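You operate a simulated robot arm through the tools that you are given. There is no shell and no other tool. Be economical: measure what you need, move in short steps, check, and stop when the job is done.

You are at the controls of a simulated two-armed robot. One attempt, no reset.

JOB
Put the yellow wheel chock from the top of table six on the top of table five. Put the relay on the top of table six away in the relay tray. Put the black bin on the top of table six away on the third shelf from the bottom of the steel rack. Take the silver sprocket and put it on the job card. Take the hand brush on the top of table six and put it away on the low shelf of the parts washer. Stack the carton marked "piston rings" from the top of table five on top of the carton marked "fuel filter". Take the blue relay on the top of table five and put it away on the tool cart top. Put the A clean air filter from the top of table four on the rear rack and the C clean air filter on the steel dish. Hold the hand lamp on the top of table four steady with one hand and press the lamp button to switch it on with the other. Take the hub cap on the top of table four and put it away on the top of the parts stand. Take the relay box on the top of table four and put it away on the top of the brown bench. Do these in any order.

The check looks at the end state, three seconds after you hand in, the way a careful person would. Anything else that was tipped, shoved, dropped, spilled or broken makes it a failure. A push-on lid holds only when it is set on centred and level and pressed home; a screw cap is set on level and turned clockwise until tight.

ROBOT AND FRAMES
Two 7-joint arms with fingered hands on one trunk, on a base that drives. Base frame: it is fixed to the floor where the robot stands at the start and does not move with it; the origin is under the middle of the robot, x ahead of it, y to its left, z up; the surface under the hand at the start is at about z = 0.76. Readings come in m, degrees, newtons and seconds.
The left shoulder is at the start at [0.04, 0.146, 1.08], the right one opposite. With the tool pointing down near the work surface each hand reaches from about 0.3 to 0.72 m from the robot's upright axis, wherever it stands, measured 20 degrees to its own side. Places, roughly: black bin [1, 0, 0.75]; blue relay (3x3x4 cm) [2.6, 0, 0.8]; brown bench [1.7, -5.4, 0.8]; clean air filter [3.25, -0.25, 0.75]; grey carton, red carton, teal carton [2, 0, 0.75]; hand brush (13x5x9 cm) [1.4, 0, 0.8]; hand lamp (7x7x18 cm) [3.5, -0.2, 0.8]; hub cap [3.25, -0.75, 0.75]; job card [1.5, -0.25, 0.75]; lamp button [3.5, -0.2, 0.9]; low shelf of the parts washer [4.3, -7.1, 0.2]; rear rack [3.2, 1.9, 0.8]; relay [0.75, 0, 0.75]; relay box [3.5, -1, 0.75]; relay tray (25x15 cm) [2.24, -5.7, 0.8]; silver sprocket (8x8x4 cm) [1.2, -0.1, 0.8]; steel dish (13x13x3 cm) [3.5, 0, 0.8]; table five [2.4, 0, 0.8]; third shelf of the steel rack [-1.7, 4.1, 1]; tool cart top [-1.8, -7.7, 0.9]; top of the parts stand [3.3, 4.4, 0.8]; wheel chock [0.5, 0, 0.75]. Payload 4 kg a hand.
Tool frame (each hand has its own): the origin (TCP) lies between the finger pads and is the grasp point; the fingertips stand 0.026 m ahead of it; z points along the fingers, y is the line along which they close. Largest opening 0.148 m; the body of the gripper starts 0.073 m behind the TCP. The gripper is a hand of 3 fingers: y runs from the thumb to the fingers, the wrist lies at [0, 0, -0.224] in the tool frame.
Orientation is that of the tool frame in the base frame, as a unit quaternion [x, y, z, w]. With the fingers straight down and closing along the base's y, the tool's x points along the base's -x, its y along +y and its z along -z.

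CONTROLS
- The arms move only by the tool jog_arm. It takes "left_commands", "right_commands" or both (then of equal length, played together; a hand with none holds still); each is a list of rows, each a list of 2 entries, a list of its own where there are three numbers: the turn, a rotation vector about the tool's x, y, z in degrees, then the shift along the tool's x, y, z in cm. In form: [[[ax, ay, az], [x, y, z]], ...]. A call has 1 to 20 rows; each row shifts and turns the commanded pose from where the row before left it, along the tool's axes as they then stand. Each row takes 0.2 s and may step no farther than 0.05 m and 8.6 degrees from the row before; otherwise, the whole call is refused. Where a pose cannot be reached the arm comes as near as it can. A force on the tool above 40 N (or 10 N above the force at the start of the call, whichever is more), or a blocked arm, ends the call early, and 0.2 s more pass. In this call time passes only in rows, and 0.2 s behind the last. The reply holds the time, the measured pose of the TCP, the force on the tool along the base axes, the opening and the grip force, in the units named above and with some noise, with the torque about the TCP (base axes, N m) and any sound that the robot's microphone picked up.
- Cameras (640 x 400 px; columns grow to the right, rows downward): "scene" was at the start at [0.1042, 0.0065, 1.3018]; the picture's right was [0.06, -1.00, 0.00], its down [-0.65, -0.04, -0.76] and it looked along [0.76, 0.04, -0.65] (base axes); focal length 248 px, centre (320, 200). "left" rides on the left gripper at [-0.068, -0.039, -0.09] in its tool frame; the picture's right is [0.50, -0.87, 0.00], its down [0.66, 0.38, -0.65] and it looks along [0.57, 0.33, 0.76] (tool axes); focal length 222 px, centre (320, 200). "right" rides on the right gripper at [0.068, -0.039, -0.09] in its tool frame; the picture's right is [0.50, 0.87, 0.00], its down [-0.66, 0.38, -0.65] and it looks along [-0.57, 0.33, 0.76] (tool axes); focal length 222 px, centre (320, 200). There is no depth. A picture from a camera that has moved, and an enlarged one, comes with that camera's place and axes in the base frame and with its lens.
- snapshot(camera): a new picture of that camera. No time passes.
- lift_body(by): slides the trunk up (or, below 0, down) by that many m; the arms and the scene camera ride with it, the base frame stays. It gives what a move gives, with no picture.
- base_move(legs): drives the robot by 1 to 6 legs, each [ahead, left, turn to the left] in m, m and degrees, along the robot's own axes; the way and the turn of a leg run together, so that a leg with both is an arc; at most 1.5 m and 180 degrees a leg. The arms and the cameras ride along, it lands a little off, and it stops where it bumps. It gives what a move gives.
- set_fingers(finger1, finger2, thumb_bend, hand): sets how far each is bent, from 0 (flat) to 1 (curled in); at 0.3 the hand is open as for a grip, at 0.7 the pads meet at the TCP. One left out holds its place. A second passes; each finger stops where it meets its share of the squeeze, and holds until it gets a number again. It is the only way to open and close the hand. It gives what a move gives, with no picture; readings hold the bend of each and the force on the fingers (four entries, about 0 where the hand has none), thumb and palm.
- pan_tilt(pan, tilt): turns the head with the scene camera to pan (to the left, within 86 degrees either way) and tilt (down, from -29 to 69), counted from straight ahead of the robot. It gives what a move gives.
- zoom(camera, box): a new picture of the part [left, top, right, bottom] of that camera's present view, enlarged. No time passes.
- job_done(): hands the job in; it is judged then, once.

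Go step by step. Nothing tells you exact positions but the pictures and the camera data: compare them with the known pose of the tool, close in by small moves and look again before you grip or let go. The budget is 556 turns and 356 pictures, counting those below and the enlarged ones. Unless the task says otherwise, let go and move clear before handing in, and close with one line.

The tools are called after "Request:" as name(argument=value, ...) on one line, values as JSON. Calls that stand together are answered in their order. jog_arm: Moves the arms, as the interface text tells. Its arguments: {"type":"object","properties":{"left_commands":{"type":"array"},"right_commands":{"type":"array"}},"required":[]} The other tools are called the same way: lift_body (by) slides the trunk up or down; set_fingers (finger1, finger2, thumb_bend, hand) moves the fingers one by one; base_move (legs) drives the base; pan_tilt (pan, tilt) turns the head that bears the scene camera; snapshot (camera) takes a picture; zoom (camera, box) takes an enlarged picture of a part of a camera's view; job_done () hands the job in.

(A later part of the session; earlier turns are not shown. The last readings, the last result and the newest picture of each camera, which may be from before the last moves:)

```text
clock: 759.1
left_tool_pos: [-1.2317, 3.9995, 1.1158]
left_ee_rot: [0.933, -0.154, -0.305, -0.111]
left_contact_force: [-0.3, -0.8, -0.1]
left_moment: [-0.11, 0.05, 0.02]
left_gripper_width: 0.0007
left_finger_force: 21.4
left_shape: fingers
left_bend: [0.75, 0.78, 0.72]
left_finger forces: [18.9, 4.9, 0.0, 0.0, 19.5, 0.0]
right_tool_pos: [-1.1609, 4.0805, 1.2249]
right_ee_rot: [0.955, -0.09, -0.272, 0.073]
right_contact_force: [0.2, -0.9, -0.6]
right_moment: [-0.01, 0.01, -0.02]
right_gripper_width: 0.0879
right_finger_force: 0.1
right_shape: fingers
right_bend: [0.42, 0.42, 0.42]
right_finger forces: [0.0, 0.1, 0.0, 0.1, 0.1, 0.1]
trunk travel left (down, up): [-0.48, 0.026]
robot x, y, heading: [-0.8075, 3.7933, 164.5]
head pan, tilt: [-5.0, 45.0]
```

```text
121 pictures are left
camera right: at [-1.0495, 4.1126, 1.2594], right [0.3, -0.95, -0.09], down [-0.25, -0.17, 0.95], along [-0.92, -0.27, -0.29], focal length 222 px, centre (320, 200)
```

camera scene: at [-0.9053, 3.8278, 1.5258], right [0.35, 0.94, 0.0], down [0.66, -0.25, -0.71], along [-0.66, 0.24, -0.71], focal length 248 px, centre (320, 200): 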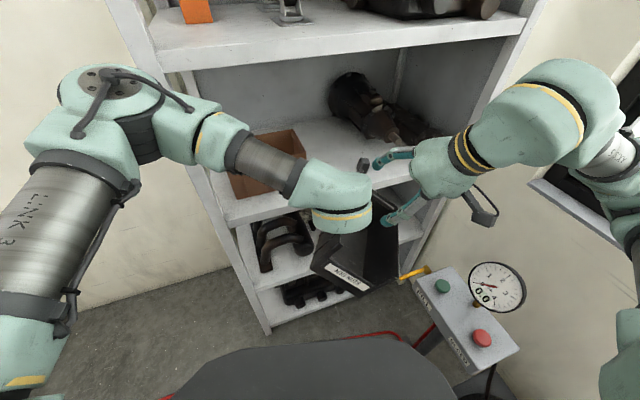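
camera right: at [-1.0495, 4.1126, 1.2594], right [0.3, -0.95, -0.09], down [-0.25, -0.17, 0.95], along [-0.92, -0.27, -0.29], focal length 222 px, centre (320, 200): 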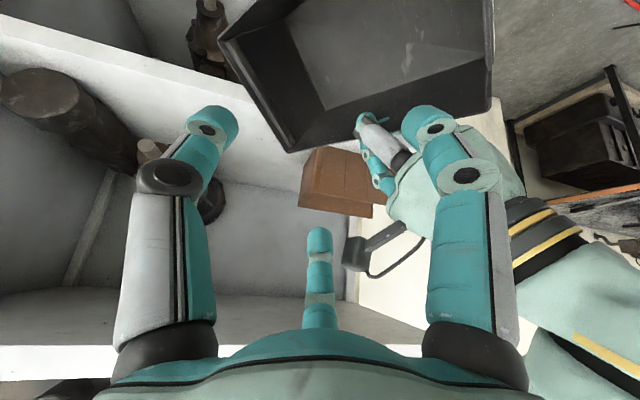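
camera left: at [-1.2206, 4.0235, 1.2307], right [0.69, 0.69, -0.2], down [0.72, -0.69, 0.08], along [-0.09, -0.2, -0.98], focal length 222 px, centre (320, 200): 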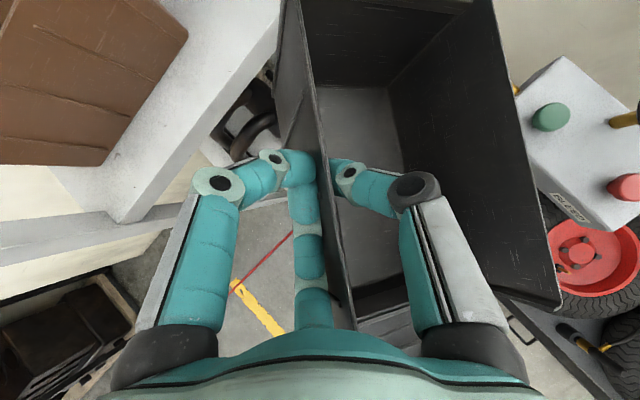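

The bin may be resting on the pedestal's lever; raising the left hand to clear it.

Request:
jog_arm(left_commands=[[[0, 0, 0], [-1.27, -0.24, -1.53]], [[0, 0, 0], [-1.27, -0.24, -1.53]], [[0, 0, 0], [-1.27, -0.24, -1.53]]])

Request:
zoom(camera="scene", box=[240, 100, 560, 330])

Request:
snapshot(camera="left")

```text
clock: 759.9
left_tool_pos: [-1.234, 4.0, 1.1745]
left_ee_rot: [0.933, -0.155, -0.306, -0.111]
left_contact_force: [0.0, -0.6, -3.7]
left_moment: [-0.1, 0.0, -0.01]
left_gripper_width: 0.0006
left_finger_force: 21.2
left_shape: fingers
left_bend: [0.75, 0.78, 0.72]
left_finger forces: [18.7, 4.9, 0.0, 0.0, 19.4, 0.0]
right_tool_pos: [-1.1602, 4.0794, 1.2255]
right_ee_rot: [0.955, -0.09, -0.272, 0.073]
right_contact_force: [0.2, 0.3, 0.0]
right_moment: [0.02, -0.01, -0.02]
right_gripper_width: 0.0881
right_finger_force: 0.0
right_shape: fingers
right_bend: [0.42, 0.42, 0.42]
right_finger forces: [0.1, 0.0, 0.0, 0.0, 0.0, 0.0]
trunk travel left (down, up): [-0.48, 0.026]
robot x, y, heading: [-0.8065, 3.7928, 164.7]
head pan, tilt: [-5.0, 45.0]
```

```text
1.74 times, centred on (400, 215) of scene
camera zoom: at [-0.9047, 3.8276, 1.5259], right [0.35, 0.94, 0.0], down [0.66, -0.25, -0.71], along [-0.66, 0.24, -0.71], focal length 431 px, centre (181, 174)
```

zoom: 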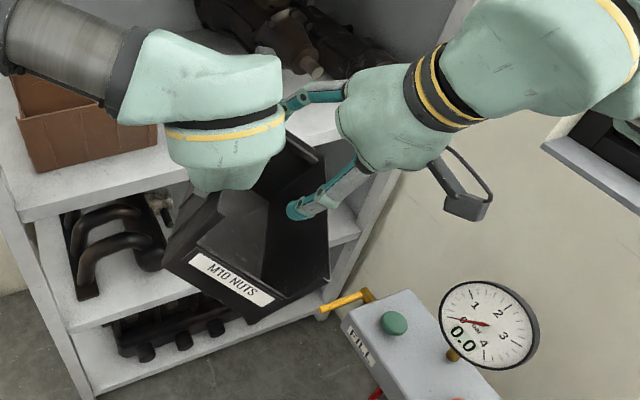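

```text
119 pictures are left
camera left: at [-1.223, 4.0244, 1.2906], right [0.69, 0.69, -0.2], down [0.72, -0.69, 0.08], along [-0.09, -0.2, -0.98], focal length 222 px, centre (320, 200)
```

left: 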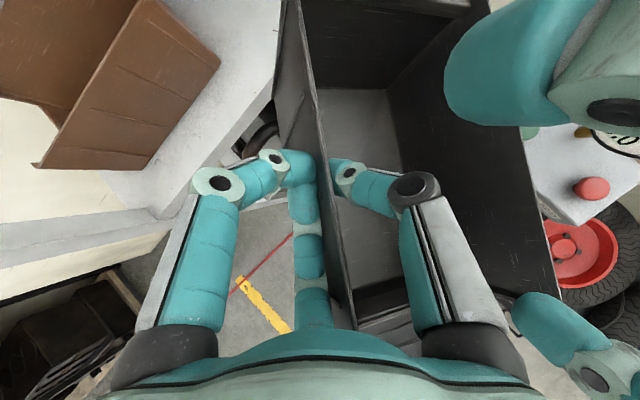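

The bin is freely held at about heading 146°. Turning the right hand 19° to match and moving it over the right wall.

Request:
jog_arm(right_commands=[[[0, 0, 0], [-1.1, 0.36, -1.62]], [[3.5, -1.13, 5.14], [0, 0, 0]], [[3.5, -1.13, 5.14], [0, 0, 0]], [[3.5, -1.13, 5.14], [0, 0, 0]], [[0, 0, 0], [-0.7, -2.4, -0.07]], [[0, 0, 0], [-0.7, -2.4, -0.07]]])

Request:
snapshot(camera="right")

Request:
snapshot(camera="left")

Request:
zoom(camera="scene", box=[240, 100, 560, 330])

```text
clock: 761.3
left_tool_pos: [-1.2323, 4.002, 1.1747]
left_ee_rot: [0.933, -0.155, -0.306, -0.111]
left_contact_force: [0.5, 0.7, -3.6]
left_moment: [-0.14, 0.0, 0.01]
left_gripper_width: 0.0004
left_finger_force: 22.2
left_shape: fingers
left_bend: [0.75, 0.78, 0.72]
left_finger forces: [19.1, 4.8, 0.0, 0.0, 19.5, 0.0]
right_tool_pos: [-1.1499, 4.132, 1.2432]
right_ee_rot: [0.929, -0.244, -0.279, 0.019]
right_contact_force: [-0.5, -0.1, 0.0]
right_moment: [-0.01, 0.01, 0.02]
right_gripper_width: 0.0879
right_finger_force: 0.1
right_shape: fingers
right_bend: [0.42, 0.42, 0.42]
right_finger forces: [0.0, 0.1, 0.0, 0.0, 0.1, 0.1]
trunk travel left (down, up): [-0.48, 0.026]
robot x, y, heading: [-0.8112, 3.7906, 164.8]
head pan, tilt: [-5.0, 45.0]
```

```text
118 pictures are left
camera right: at [-1.0343, 4.1275, 1.2779], right [-0.02, -0.99, -0.11], down [-0.3, -0.09, 0.95], along [-0.95, 0.05, -0.29], focal length 222 px, centre (320, 200)
```

right: 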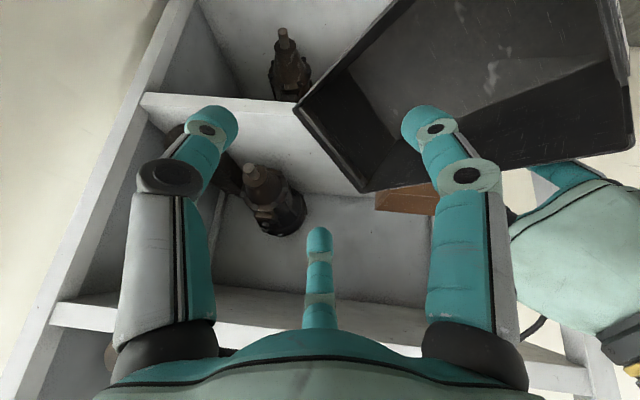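

```text
117 pictures are left
camera left: at [-1.222, 4.0261, 1.2903], right [0.69, 0.69, -0.2], down [0.72, -0.69, 0.08], along [-0.09, -0.2, -0.98], focal length 222 px, centre (320, 200)
```

left: 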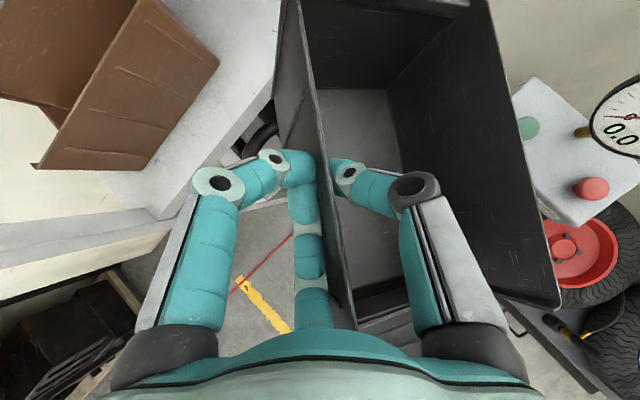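

```text
1.74 times, centred on (400, 215) of scene
camera zoom: at [-0.9036, 3.8296, 1.5259], right [0.35, 0.94, 0.0], down [0.66, -0.25, -0.71], along [-0.66, 0.24, -0.71], focal length 431 px, centre (181, 174)
```

zoom: 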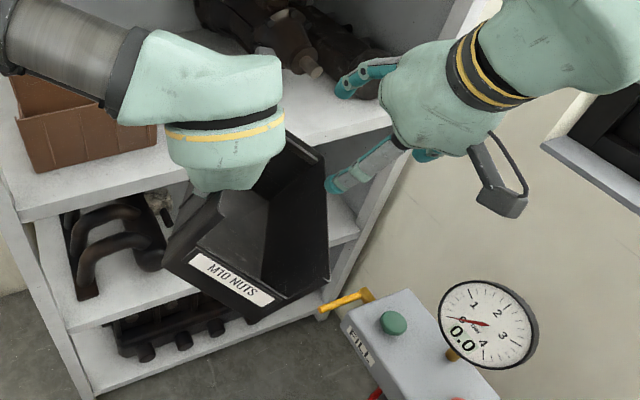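

The bin has rolled about 38° with its right side down. I'll roll the right hand to match and position it just off the right wall.

Request:
jog_arm(right_commands=[[[-6.37, -0.96, 4.14], [0, 0, 0]], [[-6.37, -0.96, 4.14], [0, 0, 0]], [[-6.37, -0.96, 4.14], [0, 0, 0]], [[0, 0, 0], [3.07, -2.34, 1.26]], [[0, 0, 0], [3.07, -2.34, 1.26]], [[0, 0, 0], [3.07, -2.34, 1.26]]])

Request:
snapshot(camera="right")

Request:
zoom(camera="scene", box=[240, 100, 560, 330])

```text
clock: 762.7
left_tool_pos: [-1.2342, 4.0012, 1.1746]
left_ee_rot: [0.933, -0.155, -0.306, -0.112]
left_contact_force: [0.0, 0.6, -3.5]
left_moment: [-0.14, -0.02, 0.02]
left_gripper_width: 0.0007
left_finger_force: 22.3
left_shape: fingers
left_bend: [0.75, 0.78, 0.72]
left_finger forces: [19.7, 4.7, 0.0, 0.1, 20.3, 0.1]
right_tool_pos: [-1.144, 4.1621, 1.1432]
right_ee_rot: [0.874, -0.292, -0.335, 0.197]
right_contact_force: [0.3, -0.2, 0.1]
right_moment: [-0.02, 0.02, 0.0]
right_gripper_width: 0.0891
right_finger_force: 1.1
right_shape: fingers
right_bend: [0.42, 0.42, 0.42]
right_finger forces: [0.4, 0.1, 0.0, 0.0, 0.0, 0.0]
right hand out of reach, approached as far as the arm can: row 4, 5, 6
trunk travel left (down, up): [-0.48, 0.026]
robot x, y, heading: [-0.8123, 3.7895, 164.6]
head pan, tilt: [-5.0, 45.0]
```

```text
115 pictures are left
camera right: at [-1.0236, 4.1632, 1.1527], right [-0.03, -0.97, 0.23], down [-0.08, 0.23, 0.97], along [-1.0, 0.01, -0.09], focal length 222 px, centre (320, 200)
```

right: 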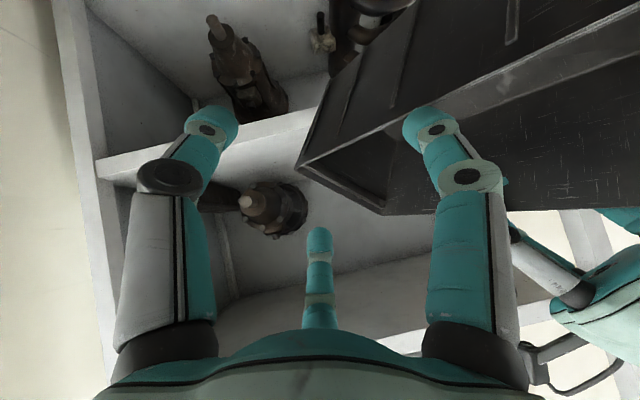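

```text
1.74 times, centred on (400, 215) of scene
camera zoom: at [-0.9041, 3.828, 1.5259], right [0.35, 0.94, 0.0], down [0.66, -0.25, -0.71], along [-0.66, 0.24, -0.71], focal length 431 px, centre (181, 174)
```

zoom: 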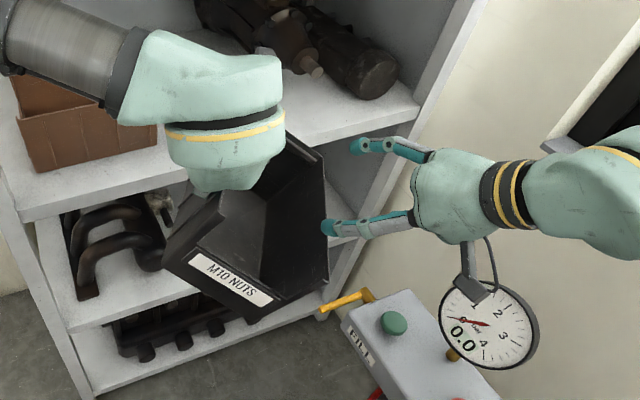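

Too cramped here. I'll retract the right hand and back the robot into open floor to regrip.

Request:
jog_arm(right_commands=[[[0, 0, 0], [0, 0, -3]], [[0, 0, 0], [0, 0, -3]]])

Request:
base_move(legs=[[-0.35, 0.05, 0]])

Request:
jog_arm(left_commands=[[[0, 0, 0], [-1.7, 3.7, 0.8]], [[0, 0, 0], [-1.7, 3.7, 0.8]], [[0, 0, 0], [-1.7, 3.7, 0.8]], [[0, 0, 0], [-1.7, 3.7, 0.8]]])

Request:
pan_tilt(pan=0, tilt=45)

Request:
snapshot(camera="scene")

Request:
snapshot(camera="left")

```text
clock: 763.3
left_tool_pos: [-1.2326, 4.0013, 1.1753]
left_ee_rot: [0.933, -0.154, -0.307, -0.112]
left_contact_force: [-0.1, 0.8, -3.5]
left_moment: [-0.1, -0.02, -0.01]
left_gripper_width: 0.0006
left_finger_force: 21.6
left_shape: fingers
left_bend: [0.75, 0.78, 0.72]
left_finger forces: [18.8, 4.9, 0.1, 0.0, 19.3, 0.1]
right_tool_pos: [-1.1113, 4.1887, 1.1868]
right_ee_rot: [0.874, -0.292, -0.335, 0.197]
right_contact_force: [0.0, -0.1, 0.8]
right_moment: [0.01, -0.04, -0.01]
right_gripper_width: 0.0887
right_finger_force: 0.0
right_shape: fingers
right_bend: [0.42, 0.42, 0.42]
right_finger forces: [0.0, 0.0, 0.0, 0.0, 0.0, 0.0]
right hand out of reach, approached as far as the arm can: row 1, 2
trunk travel left (down, up): [-0.48, 0.026]
robot x, y, heading: [-0.8094, 3.7925, 164.5]
head pan, tilt: [-5.0, 45.0]
```

```text
clock: 765.5
left_tool_pos: [-0.9176, 3.8606, 1.1731]
left_ee_rot: [0.933, -0.154, -0.305, -0.111]
left_contact_force: [-0.3, -1.0, -3.9]
left_moment: [-0.12, 0.01, 0.03]
left_gripper_width: 0.0008
left_finger_force: 21.8
left_shape: fingers
left_bend: [0.75, 0.78, 0.72]
left_finger forces: [19.2, 4.7, 0.0, 0.0, 19.7, 0.1]
right_tool_pos: [-0.7959, 4.0495, 1.185]
right_ee_rot: [0.875, -0.291, -0.333, 0.198]
right_contact_force: [-0.2, 0.1, 1.0]
right_moment: [-0.01, -0.02, -0.02]
right_gripper_width: 0.0887
right_finger_force: 0.1
right_shape: fingers
right_bend: [0.42, 0.42, 0.42]
right_finger forces: [0.0, 0.0, 0.0, 0.0, 0.1, 0.0]
trunk travel left (down, up): [-0.48, 0.026]
robot x, y, heading: [-0.4875, 3.6515, 164.8]
head pan, tilt: [-5.0, 45.0]
```

```text
clock: 766.5
left_tool_pos: [-1.0419, 3.7441, 1.1729]
left_ee_rot: [0.933, -0.154, -0.306, -0.112]
left_contact_force: [0.4, 0.1, -4.0]
left_moment: [-0.15, 0.0, -0.05]
left_gripper_width: 0.0008
left_finger_force: 13.3
left_shape: fingers
left_bend: [0.75, 0.78, 0.72]
left_finger forces: [0.0, 5.9, 0.0, 0.1, 21.2, 0.1]
right_tool_pos: [-0.794, 4.046, 1.186]
right_ee_rot: [0.874, -0.292, -0.334, 0.195]
right_contact_force: [-0.6, -0.9, -0.3]
right_moment: [0.0, 0.01, -0.01]
right_gripper_width: 0.0884
right_finger_force: 0.0
right_shape: fingers
right_bend: [0.42, 0.42, 0.42]
right_finger forces: [0.0, 0.0, 0.1, 0.0, 0.1, 0.1]
trunk travel left (down, up): [-0.48, 0.026]
robot x, y, heading: [-0.4875, 3.6511, 165.1]
head pan, tilt: [-5.0, 45.0]
```

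```text
clock: 767.2
left_tool_pos: [-1.0405, 3.7461, 1.174]
left_ee_rot: [0.933, -0.153, -0.305, -0.112]
left_contact_force: [0.3, -0.1, -3.3]
left_moment: [-0.11, 0.03, 0.0]
left_gripper_width: 0.001
left_finger_force: 22.5
left_shape: fingers
left_bend: [0.75, 0.78, 0.72]
left_finger forces: [19.8, 5.2, 0.0, 0.0, 20.2, 0.0]
right_tool_pos: [-0.7942, 4.0463, 1.1858]
right_ee_rot: [0.875, -0.291, -0.334, 0.196]
right_contact_force: [-0.1, 0.0, -0.2]
right_moment: [-0.01, 0.01, -0.01]
right_gripper_width: 0.0887
right_finger_force: 0.1
right_shape: fingers
right_bend: [0.42, 0.42, 0.42]
right_finger forces: [0.0, 0.0, 0.0, 0.1, 0.0, 0.0]
trunk travel left (down, up): [-0.48, 0.026]
robot x, y, heading: [-0.4876, 3.6551, 164.8]
head pan, tilt: [0.0, 45.0]
```

```text
113 pictures are left
camera scene: at [-0.5876, 3.6803, 1.5258], right [0.26, 0.96, 0.0], down [0.68, -0.19, -0.71], along [-0.68, 0.19, -0.71], focal length 248 px, centre (320, 200)
```

scene: 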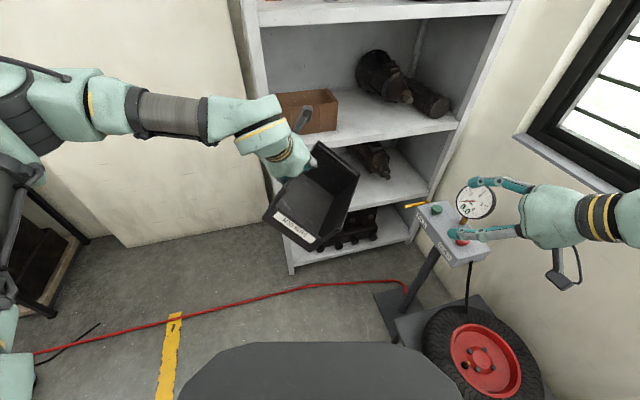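

```text
112 pictures are left
camera left: at [-1.029, 3.7698, 1.2895], right [0.69, 0.69, -0.2], down [0.72, -0.69, 0.08], along [-0.09, -0.2, -0.98], focal length 222 px, centre (320, 200)
```

left: 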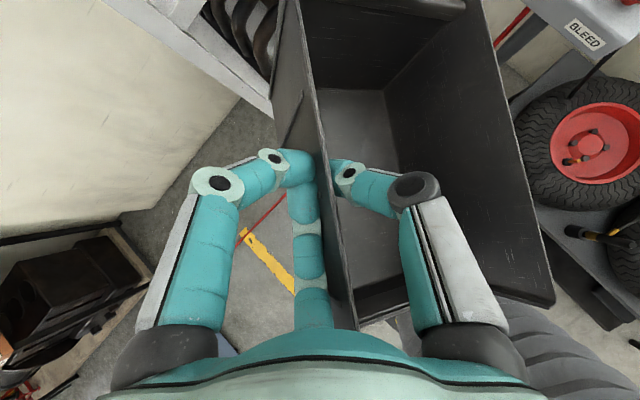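

Open space now. Moving the right hand to a pre-grip pose off the bin's right wall.

Request:
jog_arm(right_commands=[[[0, 0, 0], [1.37, 3.03, 2.66]], [[0, 0, 0], [1.37, 3.03, 2.66]], [[0, 0, 0], [1.37, 3.03, 2.66]], [[0, 0, 0], [1.37, 3.03, 2.66]], [[0, 0, 0], [1.37, 3.03, 2.66]]])

Request:
snapshot(camera="right")

Request:
zoom(camera="scene", box=[220, 90, 540, 300])

```text
clock: 768.4
left_tool_pos: [-1.0415, 3.7455, 1.173]
left_ee_rot: [0.933, -0.154, -0.305, -0.114]
left_contact_force: [-0.2, 0.0, -3.6]
left_moment: [-0.09, -0.01, -0.01]
left_gripper_width: 0.0005
left_finger_force: 21.6
left_shape: fingers
left_bend: [0.75, 0.78, 0.72]
left_finger forces: [18.9, 5.0, 0.0, 0.0, 19.8, 0.0]
right_tool_pos: [-0.9203, 3.8763, 1.146]
right_ee_rot: [0.874, -0.293, -0.334, 0.197]
right_contact_force: [-0.2, 0.1, 0.9]
right_moment: [0.01, 0.0, -0.02]
right_gripper_width: 0.0882
right_finger_force: 0.0
right_shape: fingers
right_bend: [0.42, 0.42, 0.42]
right_finger forces: [0.4, 0.0, 0.0, 0.1, 0.0, 0.0]
right hand out of reach, approached as far as the arm can: row 1, 2
trunk travel left (down, up): [-0.48, 0.026]
robot x, y, heading: [-0.4873, 3.651, 164.7]
head pan, tilt: [0.0, 45.0]
```

```text
111 pictures are left
camera right: at [-0.8001, 3.8776, 1.1559], right [-0.03, -0.97, 0.23], down [-0.08, 0.23, 0.97], along [-1.0, 0.01, -0.09], focal length 222 px, centre (320, 200)
```

right: 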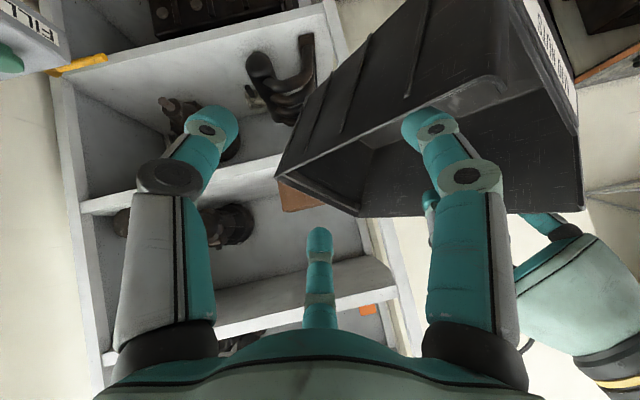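

```text
1.90 times, centred on (380, 195) of scene
camera zoom: at [-0.589, 3.6791, 1.5258], right [0.26, 0.97, 0.0], down [0.68, -0.18, -0.71], along [-0.68, 0.19, -0.71], focal length 472 px, centre (206, 210)
```

zoom: 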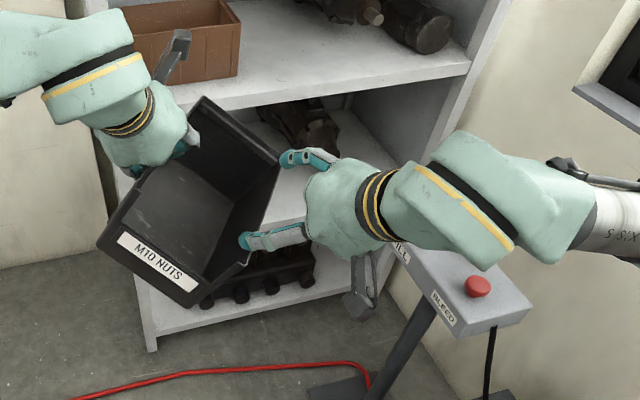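

Request:
jog_arm(right_commands=[[[0, 0, 0], [0.6, -0.1, 2.8]], [[0, 0, 0], [0.6, -0.1, 2.8]], [[0, 0, 0], [0.6, -0.1, 2.5]]])

Request:
snapshot(camera="right")

```text
clock: 769.2
left_tool_pos: [-1.0402, 3.747, 1.1732]
left_ee_rot: [0.933, -0.154, -0.305, -0.113]
left_contact_force: [-0.3, 1.0, -4.8]
left_moment: [-0.13, 0.1, 0.07]
left_gripper_width: 0.001
left_finger_force: 24.1
left_shape: fingers
left_bend: [0.75, 0.78, 0.71]
left_finger forces: [21.9, 3.1, 0.0, 0.0, 23.0, 0.1]
right_tool_pos: [-0.9751, 3.8803, 1.0956]
right_ee_rot: [0.876, -0.291, -0.331, 0.198]
right_contact_force: [-0.7, -0.9, 0.9]
right_moment: [-0.08, 0.01, -0.02]
right_gripper_width: 0.0893
right_finger_force: 0.9
right_shape: fingers
right_bend: [0.42, 0.42, 0.42]
right_finger forces: [1.1, 0.0, 0.0, 0.0, 0.0, 0.0]
right hand out of reach, approached as far as the arm can: row 1, 2, 3
trunk travel left (down, up): [-0.48, 0.026]
robot x, y, heading: [-0.4886, 3.6551, 164.6]
head pan, tilt: [0.0, 45.0]
```

```text
109 pictures are left
camera right: at [-0.8552, 3.8813, 1.1065], right [-0.02, -0.97, 0.23], down [-0.09, 0.24, 0.97], along [-1.0, 0.0, -0.09], focal length 222 px, centre (320, 200)
```

right: 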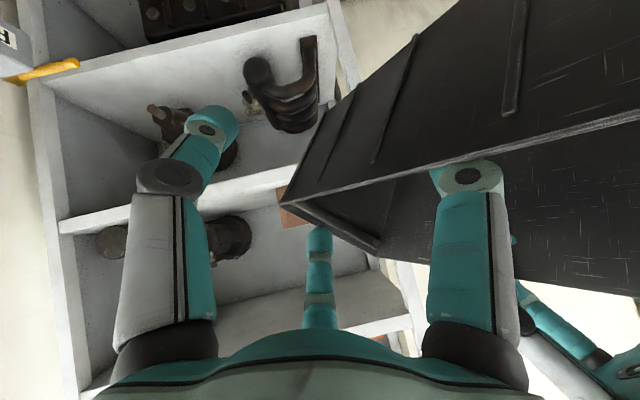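

Request:
set_fingers(hand="right", finger1=0.9, finger2=0.9, thumb_bend=0.9)

Request:
snapshot(camera="right")

```text
clock: 770.2
left_tool_pos: [-1.0394, 3.7455, 1.1731]
left_ee_rot: [0.933, -0.154, -0.305, -0.111]
left_contact_force: [6.9, 7.6, -10.4]
left_moment: [-0.16, -0.23, -0.36]
left_gripper_width: 0.0004
left_finger_force: 18.4
left_shape: fingers
left_bend: [0.75, 0.78, 0.67]
left_finger forces: [0.0, 9.6, 0.0, 0.0, 26.5, 0.0]
right_tool_pos: [-0.9743, 3.8794, 1.096]
right_ee_rot: [0.875, -0.29, -0.332, 0.199]
right_contact_force: [-5.5, -8.0, 6.8]
right_moment: [-0.2, 0.2, 0.01]
right_gripper_width: 0.0037
right_finger_force: 20.0
right_shape: fingers
right_bend: [0.64, 0.64, 0.79]
right_finger forces: [13.7, 12.3, 0.0, 0.1, 14.2, 0.0]
trunk travel left (down, up): [-0.48, 0.026]
robot x, y, heading: [-0.4932, 3.6513, 164.6]
head pan, tilt: [0.0, 45.0]
```

```text
108 pictures are left
camera right: at [-0.8551, 3.8811, 1.107], right [-0.02, -0.97, 0.23], down [-0.09, 0.24, 0.97], along [-1.0, 0.0, -0.09], focal length 222 px, centre (320, 200)
```

right: 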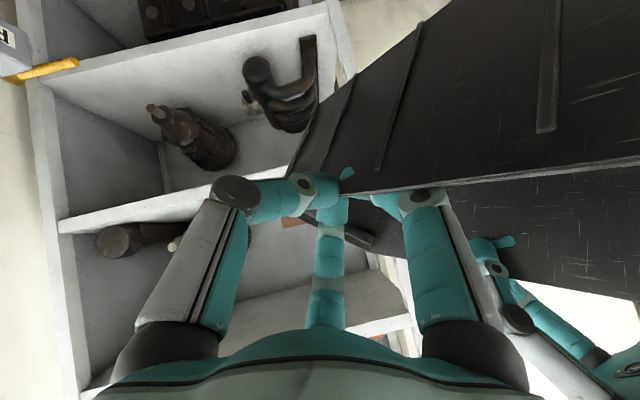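

The right hand now grips the wall near its rear corner. Raising and un-rolling it together to level the bin.

Request:
jog_arm(right_commands=[[[4.6, 0.2, -2.95], [-0.86, 0.53, -1.28]], [[4.6, 0.2, -2.95], [-0.86, 0.34, -1.3]], [[4.6, 0.2, -2.95], [-0.86, 0.15, -1.32]], [[4.6, 0.2, -2.95], [-0.86, -0.05, -1.34]], [[4.6, 0.2, -2.95], [-0.86, -0.24, -1.36]]])

Request:
zoom(camera="scene", box=[220, 90, 540, 300])

Request:
snapshot(camera="left")

```text
clock: 771.4
left_tool_pos: [-1.0383, 3.7481, 1.1743]
left_ee_rot: [0.932, -0.157, -0.306, -0.114]
left_contact_force: [14.1, 17.0, 0.2]
left_moment: [0.24, -0.28, -0.35]
left_gripper_width: 0.0
left_finger_force: 15.1
left_shape: fingers
left_bend: [0.75, 0.78, 0.66]
left_finger forces: [0.0, 0.4, 0.0, 0.0, 29.5, 0.0]
right_tool_pos: [-0.9648, 3.8988, 1.1717]
right_ee_rot: [0.929, -0.235, -0.284, -0.021]
right_contact_force: [-14.3, -18.0, -2.2]
right_moment: [-0.1, 0.11, -0.52]
right_gripper_width: 0.0067
right_finger_force: 25.4
right_shape: fingers
right_bend: [0.62, 0.64, 0.84]
right_finger forces: [22.2, 14.3, 0.0, 0.0, 13.9, 0.0]
trunk travel left (down, up): [-0.48, 0.026]
robot x, y, heading: [-0.49, 3.6518, 164.7]
head pan, tilt: [0.0, 45.0]
```

```text
1.90 times, centred on (380, 195) of scene
camera zoom: at [-0.5873, 3.6801, 1.5259], right [0.26, 0.97, 0.0], down [0.68, -0.18, -0.71], along [-0.68, 0.19, -0.71], focal length 472 px, centre (206, 210)
```

zoom: 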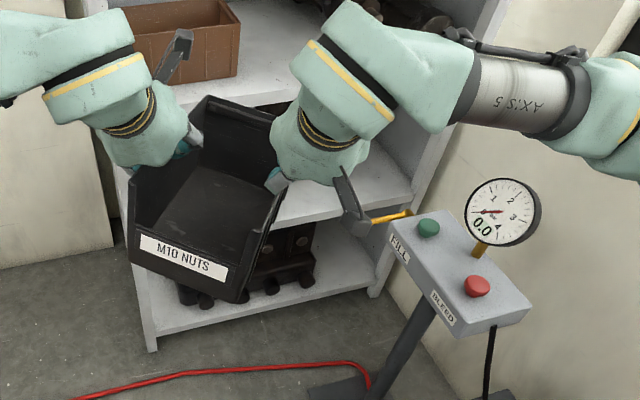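

```text
106 pictures are left
camera left: at [-1.0271, 3.7712, 1.2906], right [0.69, 0.69, -0.2], down [0.71, -0.7, 0.07], along [-0.09, -0.2, -0.98], focal length 222 px, centre (320, 200)
```

left: 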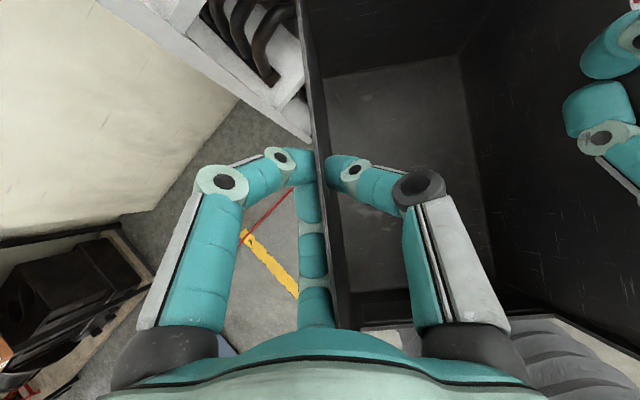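

The bin is level in both hands. Now turning it about 28° so it points west, with the right hand's yaw restored.

Request:
jog_arm(left_commands=[[[0, 0, 0], [0.97, -0.12, -0.78]], [[0, 0, 0], [0.97, -0.12, -0.78]], [[0, 0, 0], [0.97, -0.12, -0.78]]], right_commands=[[[-3.5, 1.13, -5.14], [-0.99, 0.4, 0.72]], [[-3.5, 1.13, -5.14], [-0.99, 0.4, 0.72]], [[-3.5, 1.13, -5.14], [-0.99, 0.4, 0.72]]])

Request:
zoom(camera="scene", box=[200, 60, 520, 270])

Request:
snapshot(camera="left")

```text
clock: 772.2
left_tool_pos: [-1.0028, 3.7352, 1.1752]
left_ee_rot: [0.933, -0.152, -0.306, -0.111]
left_contact_force: [-2.5, -3.0, -0.3]
left_moment: [-0.09, 0.11, 0.27]
left_gripper_width: 0.0037
left_finger_force: 29.5
left_shape: fingers
left_bend: [0.75, 0.77, 0.67]
left_finger forces: [24.0, 18.0, 0.1, 0.0, 17.2, 0.0]
right_tool_pos: [-1.0036, 3.9047, 1.1714]
right_ee_rot: [0.958, -0.083, -0.271, 0.031]
right_contact_force: [2.1, 2.4, 0.2]
right_moment: [-0.18, -0.09, 0.11]
right_gripper_width: 0.0055
right_finger_force: 25.6
right_shape: fingers
right_bend: [0.63, 0.65, 0.84]
right_finger forces: [11.4, 11.0, 0.0, 0.1, 28.5, 0.0]
trunk travel left (down, up): [-0.48, 0.026]
robot x, y, heading: [-0.4884, 3.6508, 164.8]
head pan, tilt: [0.0, 45.0]
```

```text
1.90 times, centred on (360, 165) of scene
camera zoom: at [-0.5873, 3.6811, 1.5258], right [0.26, 0.97, 0.0], down [0.68, -0.19, -0.71], along [-0.68, 0.18, -0.71], focal length 472 px, centre (244, 267)
```

zoom: 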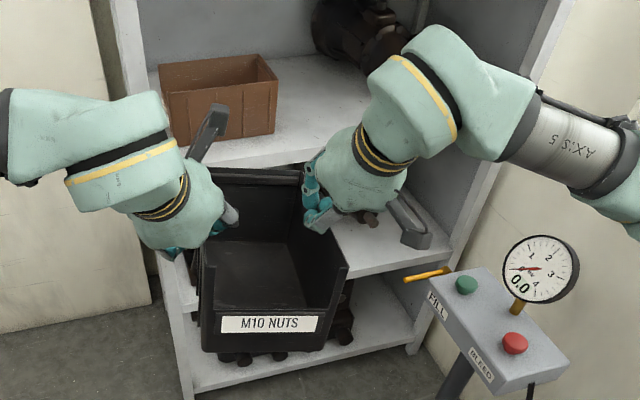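

```text
104 pictures are left
camera left: at [-0.9916, 3.7608, 1.2906], right [0.69, 0.7, -0.2], down [0.72, -0.69, 0.08], along [-0.09, -0.2, -0.98], focal length 222 px, centre (320, 200)
```

left: 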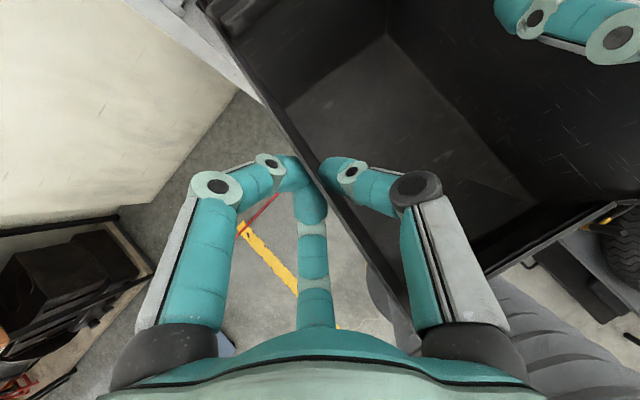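

Two-handed and nearly square. Shifting hands right 9.5 cm with a final 10° turn, then approaching the shelf again.

Request:
jog_arm(left_commands=[[[0, 0, 0], [0.5, -0.07, -0.4]], [[0, 0, 0], [0.5, -0.07, -0.4]], [[0, 0, 0], [-0.6, -3.2, -0.2]], [[0, 0, 0], [-0.6, -3.2, -0.2]], [[0, 0, 0], [-0.04, -3.1, 0.5]]], right_commands=[[[0, 0, 0], [-0.54, -0.08, 0.35]], [[0, 0, 0], [-0.54, -0.08, 0.35]], [[0, 0, 0], [-0.53, -2.95, -1.45]], [[0, 0, 0], [-0.53, -2.95, -1.45]], [[0, 0, 0], [0.02, -3.08, -0.7]]])

Request:
base_move(legs=[[0.298, -0.107, 0]])

Request:
snapshot(camera="left")

```text
clock: 773.4
left_tool_pos: [-0.9635, 3.8269, 1.1962]
left_ee_rot: [0.933, -0.155, -0.306, -0.112]
left_contact_force: [-4.9, 16.6, -3.1]
left_moment: [0.17, 0.04, 0.06]
left_gripper_width: 0.0048
left_finger_force: 12.6
left_shape: fingers
left_bend: [0.76, 0.77, 0.65]
left_finger forces: [0.0, 0.1, 0.0, 0.0, 25.5, 0.0]
right_tool_pos: [-0.9933, 3.9975, 1.1973]
right_ee_rot: [0.959, -0.083, -0.27, 0.032]
right_contact_force: [5.0, -16.0, -2.0]
right_moment: [-0.3, -0.05, 0.34]
right_gripper_width: 0.0069
right_finger_force: 22.6
right_shape: fingers
right_bend: [0.62, 0.65, 0.84]
right_finger forces: [15.3, 14.8, 0.1, 0.0, 14.7, 0.0]
trunk travel left (down, up): [-0.48, 0.026]
robot x, y, heading: [-0.491, 3.6494, 164.9]
head pan, tilt: [0.0, 45.0]
```

```text
clock: 775.2
left_tool_pos: [-1.164, 3.9658, 1.1994]
left_ee_rot: [0.932, -0.152, -0.31, -0.113]
left_contact_force: [-3.4, 2.6, -2.6]
left_moment: [-0.05, 0.05, 0.13]
left_gripper_width: 0.0043
left_finger_force: 27.4
left_shape: fingers
left_bend: [0.76, 0.78, 0.66]
left_finger forces: [14.6, 19.5, 0.1, 0.0, 20.3, 0.1]
right_tool_pos: [-1.1931, 4.1335, 1.2001]
right_ee_rot: [0.959, -0.079, -0.272, 0.033]
right_contact_force: [2.7, -3.9, -0.1]
right_moment: [-0.09, -0.09, 0.2]
right_gripper_width: 0.0066
right_finger_force: 22.6
right_shape: fingers
right_bend: [0.62, 0.65, 0.84]
right_finger forces: [12.2, 12.5, 0.1, 0.1, 22.1, 0.0]
trunk travel left (down, up): [-0.48, 0.026]
robot x, y, heading: [-0.691, 3.7989, 164.9]
head pan, tilt: [0.0, 45.0]
stopped in leg 1: the robot was blocked; the commanded pose is now the measured one
```

```text
103 pictures are left
camera left: at [-1.1525, 3.9888, 1.3147], right [0.69, 0.7, -0.2], down [0.72, -0.69, 0.07], along [-0.09, -0.19, -0.98], focal length 222 px, centre (320, 200)
```

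left: 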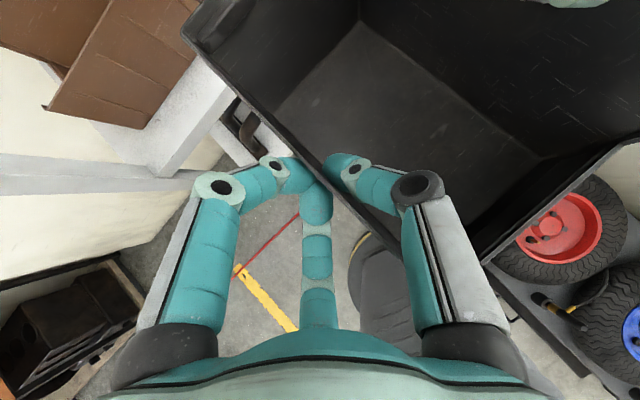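

Request:
jog_arm(left_commands=[[[0, 0, 0], [-0.55, 0.08, 0.44]]], right_commands=[[[0, 0, 0], [0.58, 0.09, -0.38]]])

Request:
base_move(legs=[[0.137, 0.068, 0], [0.075, -0.065, 0]])

Request:
snapshot(camera="left")

Request:
snapshot(camera="right")

```text
clock: 775.6
left_tool_pos: [-1.1774, 3.9687, 1.1959]
left_ee_rot: [0.933, -0.153, -0.307, -0.112]
left_contact_force: [-0.1, -3.5, -0.4]
left_moment: [-0.14, -0.02, 0.14]
left_gripper_width: 0.0034
left_finger_force: 21.1
left_shape: fingers
left_bend: [0.76, 0.78, 0.68]
left_finger forces: [0.0, 24.8, 0.0, 0.0, 17.1, 0.0]
right_tool_pos: [-1.1924, 4.1363, 1.1985]
right_ee_rot: [0.959, -0.081, -0.271, 0.033]
right_contact_force: [1.5, 2.9, -0.8]
right_moment: [0.01, -0.06, 0.14]
right_gripper_width: 0.0059
right_finger_force: 24.0
right_shape: fingers
right_bend: [0.63, 0.66, 0.84]
right_finger forces: [10.9, 11.0, 0.1, 0.0, 27.0, 0.0]
trunk travel left (down, up): [-0.48, 0.026]
robot x, y, heading: [-0.6975, 3.7982, 164.9]
head pan, tilt: [0.0, 45.0]
```

```text
clock: 777.9
left_tool_pos: [-1.3848, 4.0249, 1.1894]
left_ee_rot: [0.934, -0.161, -0.3, -0.11]
left_contact_force: [-3.0, 0.4, -3.6]
left_moment: [-0.22, -0.03, 0.14]
left_gripper_width: 0.0016
left_finger_force: 17.3
left_shape: fingers
left_bend: [0.76, 0.76, 0.73]
left_finger forces: [16.0, 0.1, 0.0, 0.0, 19.9, 0.1]
right_tool_pos: [-1.3996, 4.1872, 1.1955]
right_ee_rot: [0.959, -0.084, -0.268, 0.035]
right_contact_force: [1.6, -1.1, 0.2]
right_moment: [-0.12, -0.07, 0.21]
right_gripper_width: 0.0063
right_finger_force: 24.3
right_shape: fingers
right_bend: [0.63, 0.65, 0.84]
right_finger forces: [11.5, 12.4, 0.1, 0.0, 24.5, 0.0]
trunk travel left (down, up): [-0.48, 0.026]
robot x, y, heading: [-0.8982, 3.8403, 164.0]
head pan, tilt: [0.0, 45.0]
stopped in leg 2: the robot was blocked; the commanded pose is now the measured one
```

```text
102 pictures are left
camera left: at [-1.3744, 4.0495, 1.3048], right [0.7, 0.68, -0.2], down [0.71, -0.7, 0.09], along [-0.08, -0.21, -0.98], focal length 222 px, centre (320, 200)
```

left: 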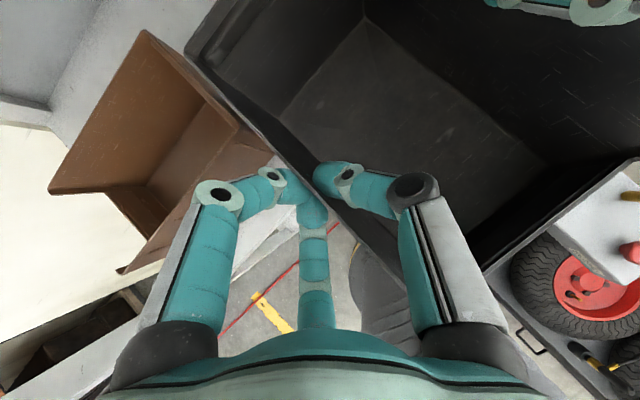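

```text
101 pictures are left
camera right: at [-1.2896, 4.2169, 1.2333], right [0.3, -0.94, -0.16], down [-0.27, -0.24, 0.93], along [-0.92, -0.24, -0.32], focal length 222 px, centre (320, 200)
```

right: 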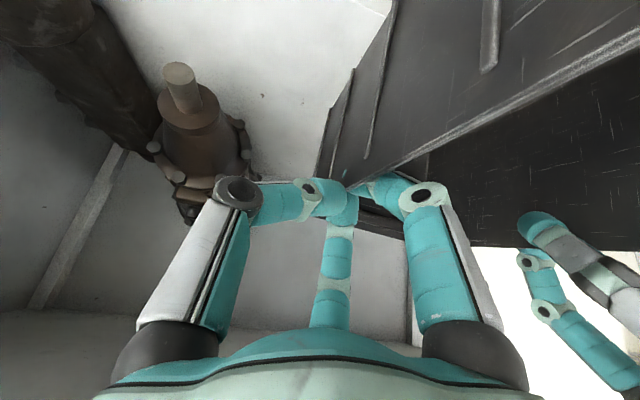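

Same alignment as before (heading 180°, left wall y≈4.033). I'll align the left hand's yaw with the bin, then advance 4 cm.

Request:
jog_arm(left_commands=[[[-5.7, -1.1, -6.9], [0, 0, 0]], [[-5.7, -1.1, -6.9], [0, 0, 0]]])

Request:
base_move(legs=[[0.04, 0.02, 0]])

Request:
snapshot(camera="left")

```text
refused: row 1 steps farther than a row can; nothing moved
```

```text
clock: 778.9
left_tool_pos: [-1.4295, 3.9921, 1.1959]
left_ee_rot: [0.934, -0.144, -0.307, -0.115]
left_contact_force: [-2.9, 6.4, -2.8]
left_moment: [-0.09, -0.04, 0.03]
left_gripper_width: 0.0012
left_finger_force: 10.7
left_shape: fingers
left_bend: [0.76, 0.76, 0.67]
left_finger forces: [0.0, 0.1, 0.0, 0.0, 21.1, 0.0]
right_tool_pos: [-1.4351, 4.159, 1.1993]
right_ee_rot: [0.96, -0.075, -0.268, 0.033]
right_contact_force: [2.3, -6.6, 0.0]
right_moment: [-0.17, 0.0, 0.25]
right_gripper_width: 0.0065
right_finger_force: 23.5
right_shape: fingers
right_bend: [0.64, 0.65, 0.84]
right_finger forces: [13.1, 13.2, 0.1, 0.0, 21.2, 0.0]
trunk travel left (down, up): [-0.48, 0.026]
robot x, y, heading: [-0.9377, 3.8318, 164.9]
head pan, tilt: [0.0, 45.0]
stopped in leg 1: the robot was blocked; the commanded pose is now the measured one
```

```text
100 pictures are left
camera left: at [-1.4185, 4.015, 1.3115], right [0.68, 0.71, -0.19], down [0.73, -0.68, 0.07], along [-0.08, -0.19, -0.98], focal length 222 px, centre (320, 200)
```

left: 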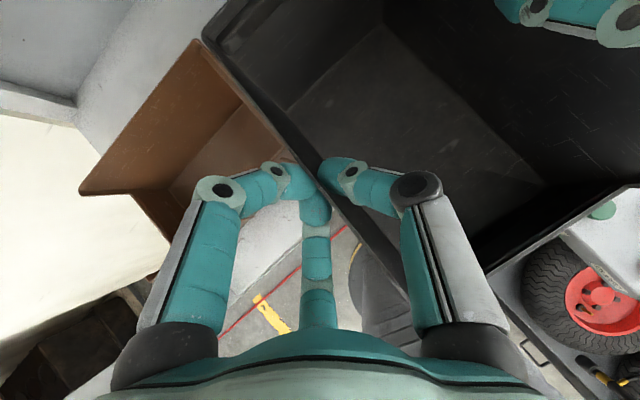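

Request:
jog_arm(left_commands=[[[0, 0, 0], [-0.5, -2.3, 0.8]], [[-3.8, -0.73, -4.6], [0, 0, 0]], [[-3.8, -0.73, -4.6], [0, 0, 0]]], right_commands=[[[0, 0, 0], [-0.52, -2.44, -0.18]], [[0, 0, 0], [0, 0, 0]], [[0, 0, 0], [0, 0, 0]]])

Request:
snapshot(camera="right")

Request:
snapshot(camera="left")

```text
clock: 779.8
left_tool_pos: [-1.4154, 4.0276, 1.1938]
left_ee_rot: [0.945, -0.054, -0.316, -0.072]
left_contact_force: [4.2, 11.2, -2.6]
left_moment: [-0.04, 0.06, 0.01]
left_gripper_width: 0.0
left_finger_force: 12.2
left_shape: fingers
left_bend: [0.77, 0.75, 0.74]
left_finger forces: [0.0, 0.0, 0.0, 0.1, 24.2, 0.0]
right_tool_pos: [-1.4274, 4.1863, 1.2022]
right_ee_rot: [0.959, -0.067, -0.272, 0.042]
right_contact_force: [-4.3, -20.1, -0.4]
right_moment: [-0.2, 0.06, 0.18]
right_gripper_width: 0.0146
right_finger_force: 10.1
right_shape: fingers
right_bend: [0.65, 0.65, 0.9]
right_finger forces: [9.4, 10.5, 0.0, 0.0, 0.0, 0.1]
trunk travel left (down, up): [-0.48, 0.026]
robot x, y, heading: [-0.9367, 3.8368, 164.5]
head pan, tilt: [0.0, 45.0]
stopped in row 3 (right hand): the force on the tool passed its limit at 41 N (the readings are from after the stop); the commanded pose is now the measured one
```

```text
99 pictures are left
camera right: at [-1.3187, 4.2191, 1.2393], right [0.33, -0.93, -0.16], down [-0.25, -0.25, 0.94], along [-0.91, -0.27, -0.31], focal length 222 px, centre (320, 200)
```

right: 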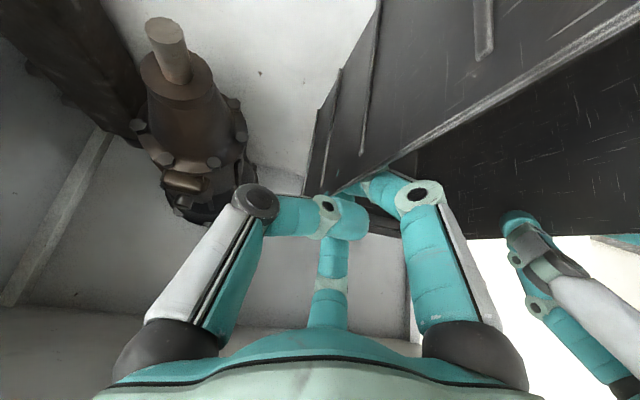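

```text
98 pictures are left
camera left: at [-1.4101, 4.0541, 1.3095], right [0.53, 0.82, -0.21], down [0.85, -0.52, 0.08], along [-0.04, -0.22, -0.97], focal length 222 px, centre (320, 200)
```

left: 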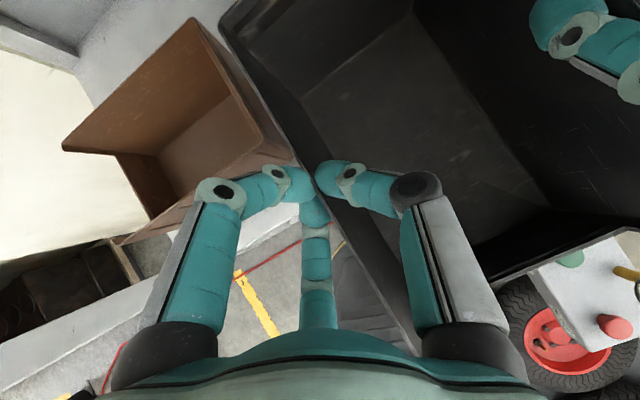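

The right thumb slipped over the wall, but the bin sits at heading 177° with its back 10 cm over the shelf. Lowering now onto the shelf.

Request:
jog_arm(left_commands=[[[0, 0, 0], [1.82, 0.35, 2.2]], [[0, 0, 0], [1.82, 0.35, 2.2]], [[0, 0, 0], [1.5, 0.29, 1.8]], [[0, 0, 0], [0.7, 0.13, 0.8]]], right_commands=[[[0, 0, 0], [1.48, -0.34, 2.44]], [[0, 0, 0], [1.48, -0.34, 2.44]], [[0, 0, 0], [1.22, -0.28, 2.0]], [[0, 0, 0], [0.56, -0.13, 0.9]]])

Request:
snapshot(camera="left")

Request:
snapshot(camera="right")

```text
clock: 780.8
left_tool_pos: [-1.4078, 4.0217, 1.1087]
left_ee_rot: [0.943, -0.051, -0.319, -0.073]
left_contact_force: [5.2, 15.1, 16.9]
left_moment: [0.25, 0.11, -0.13]
left_gripper_width: 0.0005
left_finger_force: 14.4
left_shape: fingers
left_bend: [0.77, 0.76, 0.65]
left_finger forces: [0.0, 0.0, 0.0, 0.0, 28.3, 0.0]
right_tool_pos: [-1.4224, 4.1875, 1.116]
right_ee_rot: [0.958, -0.07, -0.276, 0.041]
right_contact_force: [0.8, -26.5, 9.3]
right_moment: [-0.5, 0.17, 0.35]
right_gripper_width: 0.0145
right_finger_force: 14.5
right_shape: fingers
right_bend: [0.64, 0.65, 0.9]
right_finger forces: [13.4, 14.9, 0.0, 0.1, 0.0, 0.0]
trunk travel left (down, up): [-0.48, 0.026]
robot x, y, heading: [-0.9367, 3.8329, 164.3]
head pan, tilt: [0.0, 45.0]
```

```text
97 pictures are left
camera left: at [-1.4011, 4.0488, 1.2238], right [0.52, 0.83, -0.21], down [0.85, -0.52, 0.07], along [-0.05, -0.22, -0.97], focal length 222 px, centre (320, 200)
```

left: 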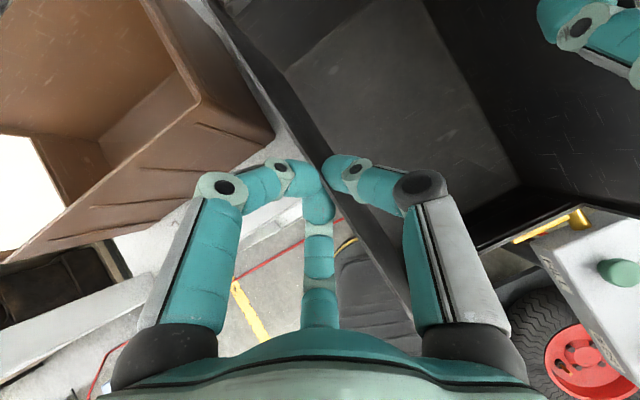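

```text
96 pictures are left
camera right: at [-1.3117, 4.2205, 1.1516], right [0.32, -0.93, -0.16], down [-0.24, -0.25, 0.94], along [-0.92, -0.26, -0.3], focal length 222 px, centre (320, 200)
```

right: 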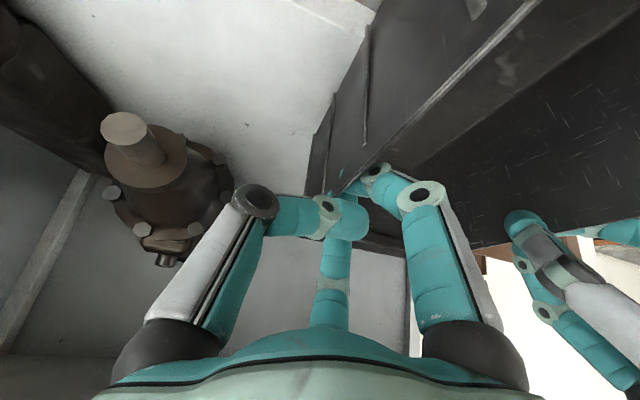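

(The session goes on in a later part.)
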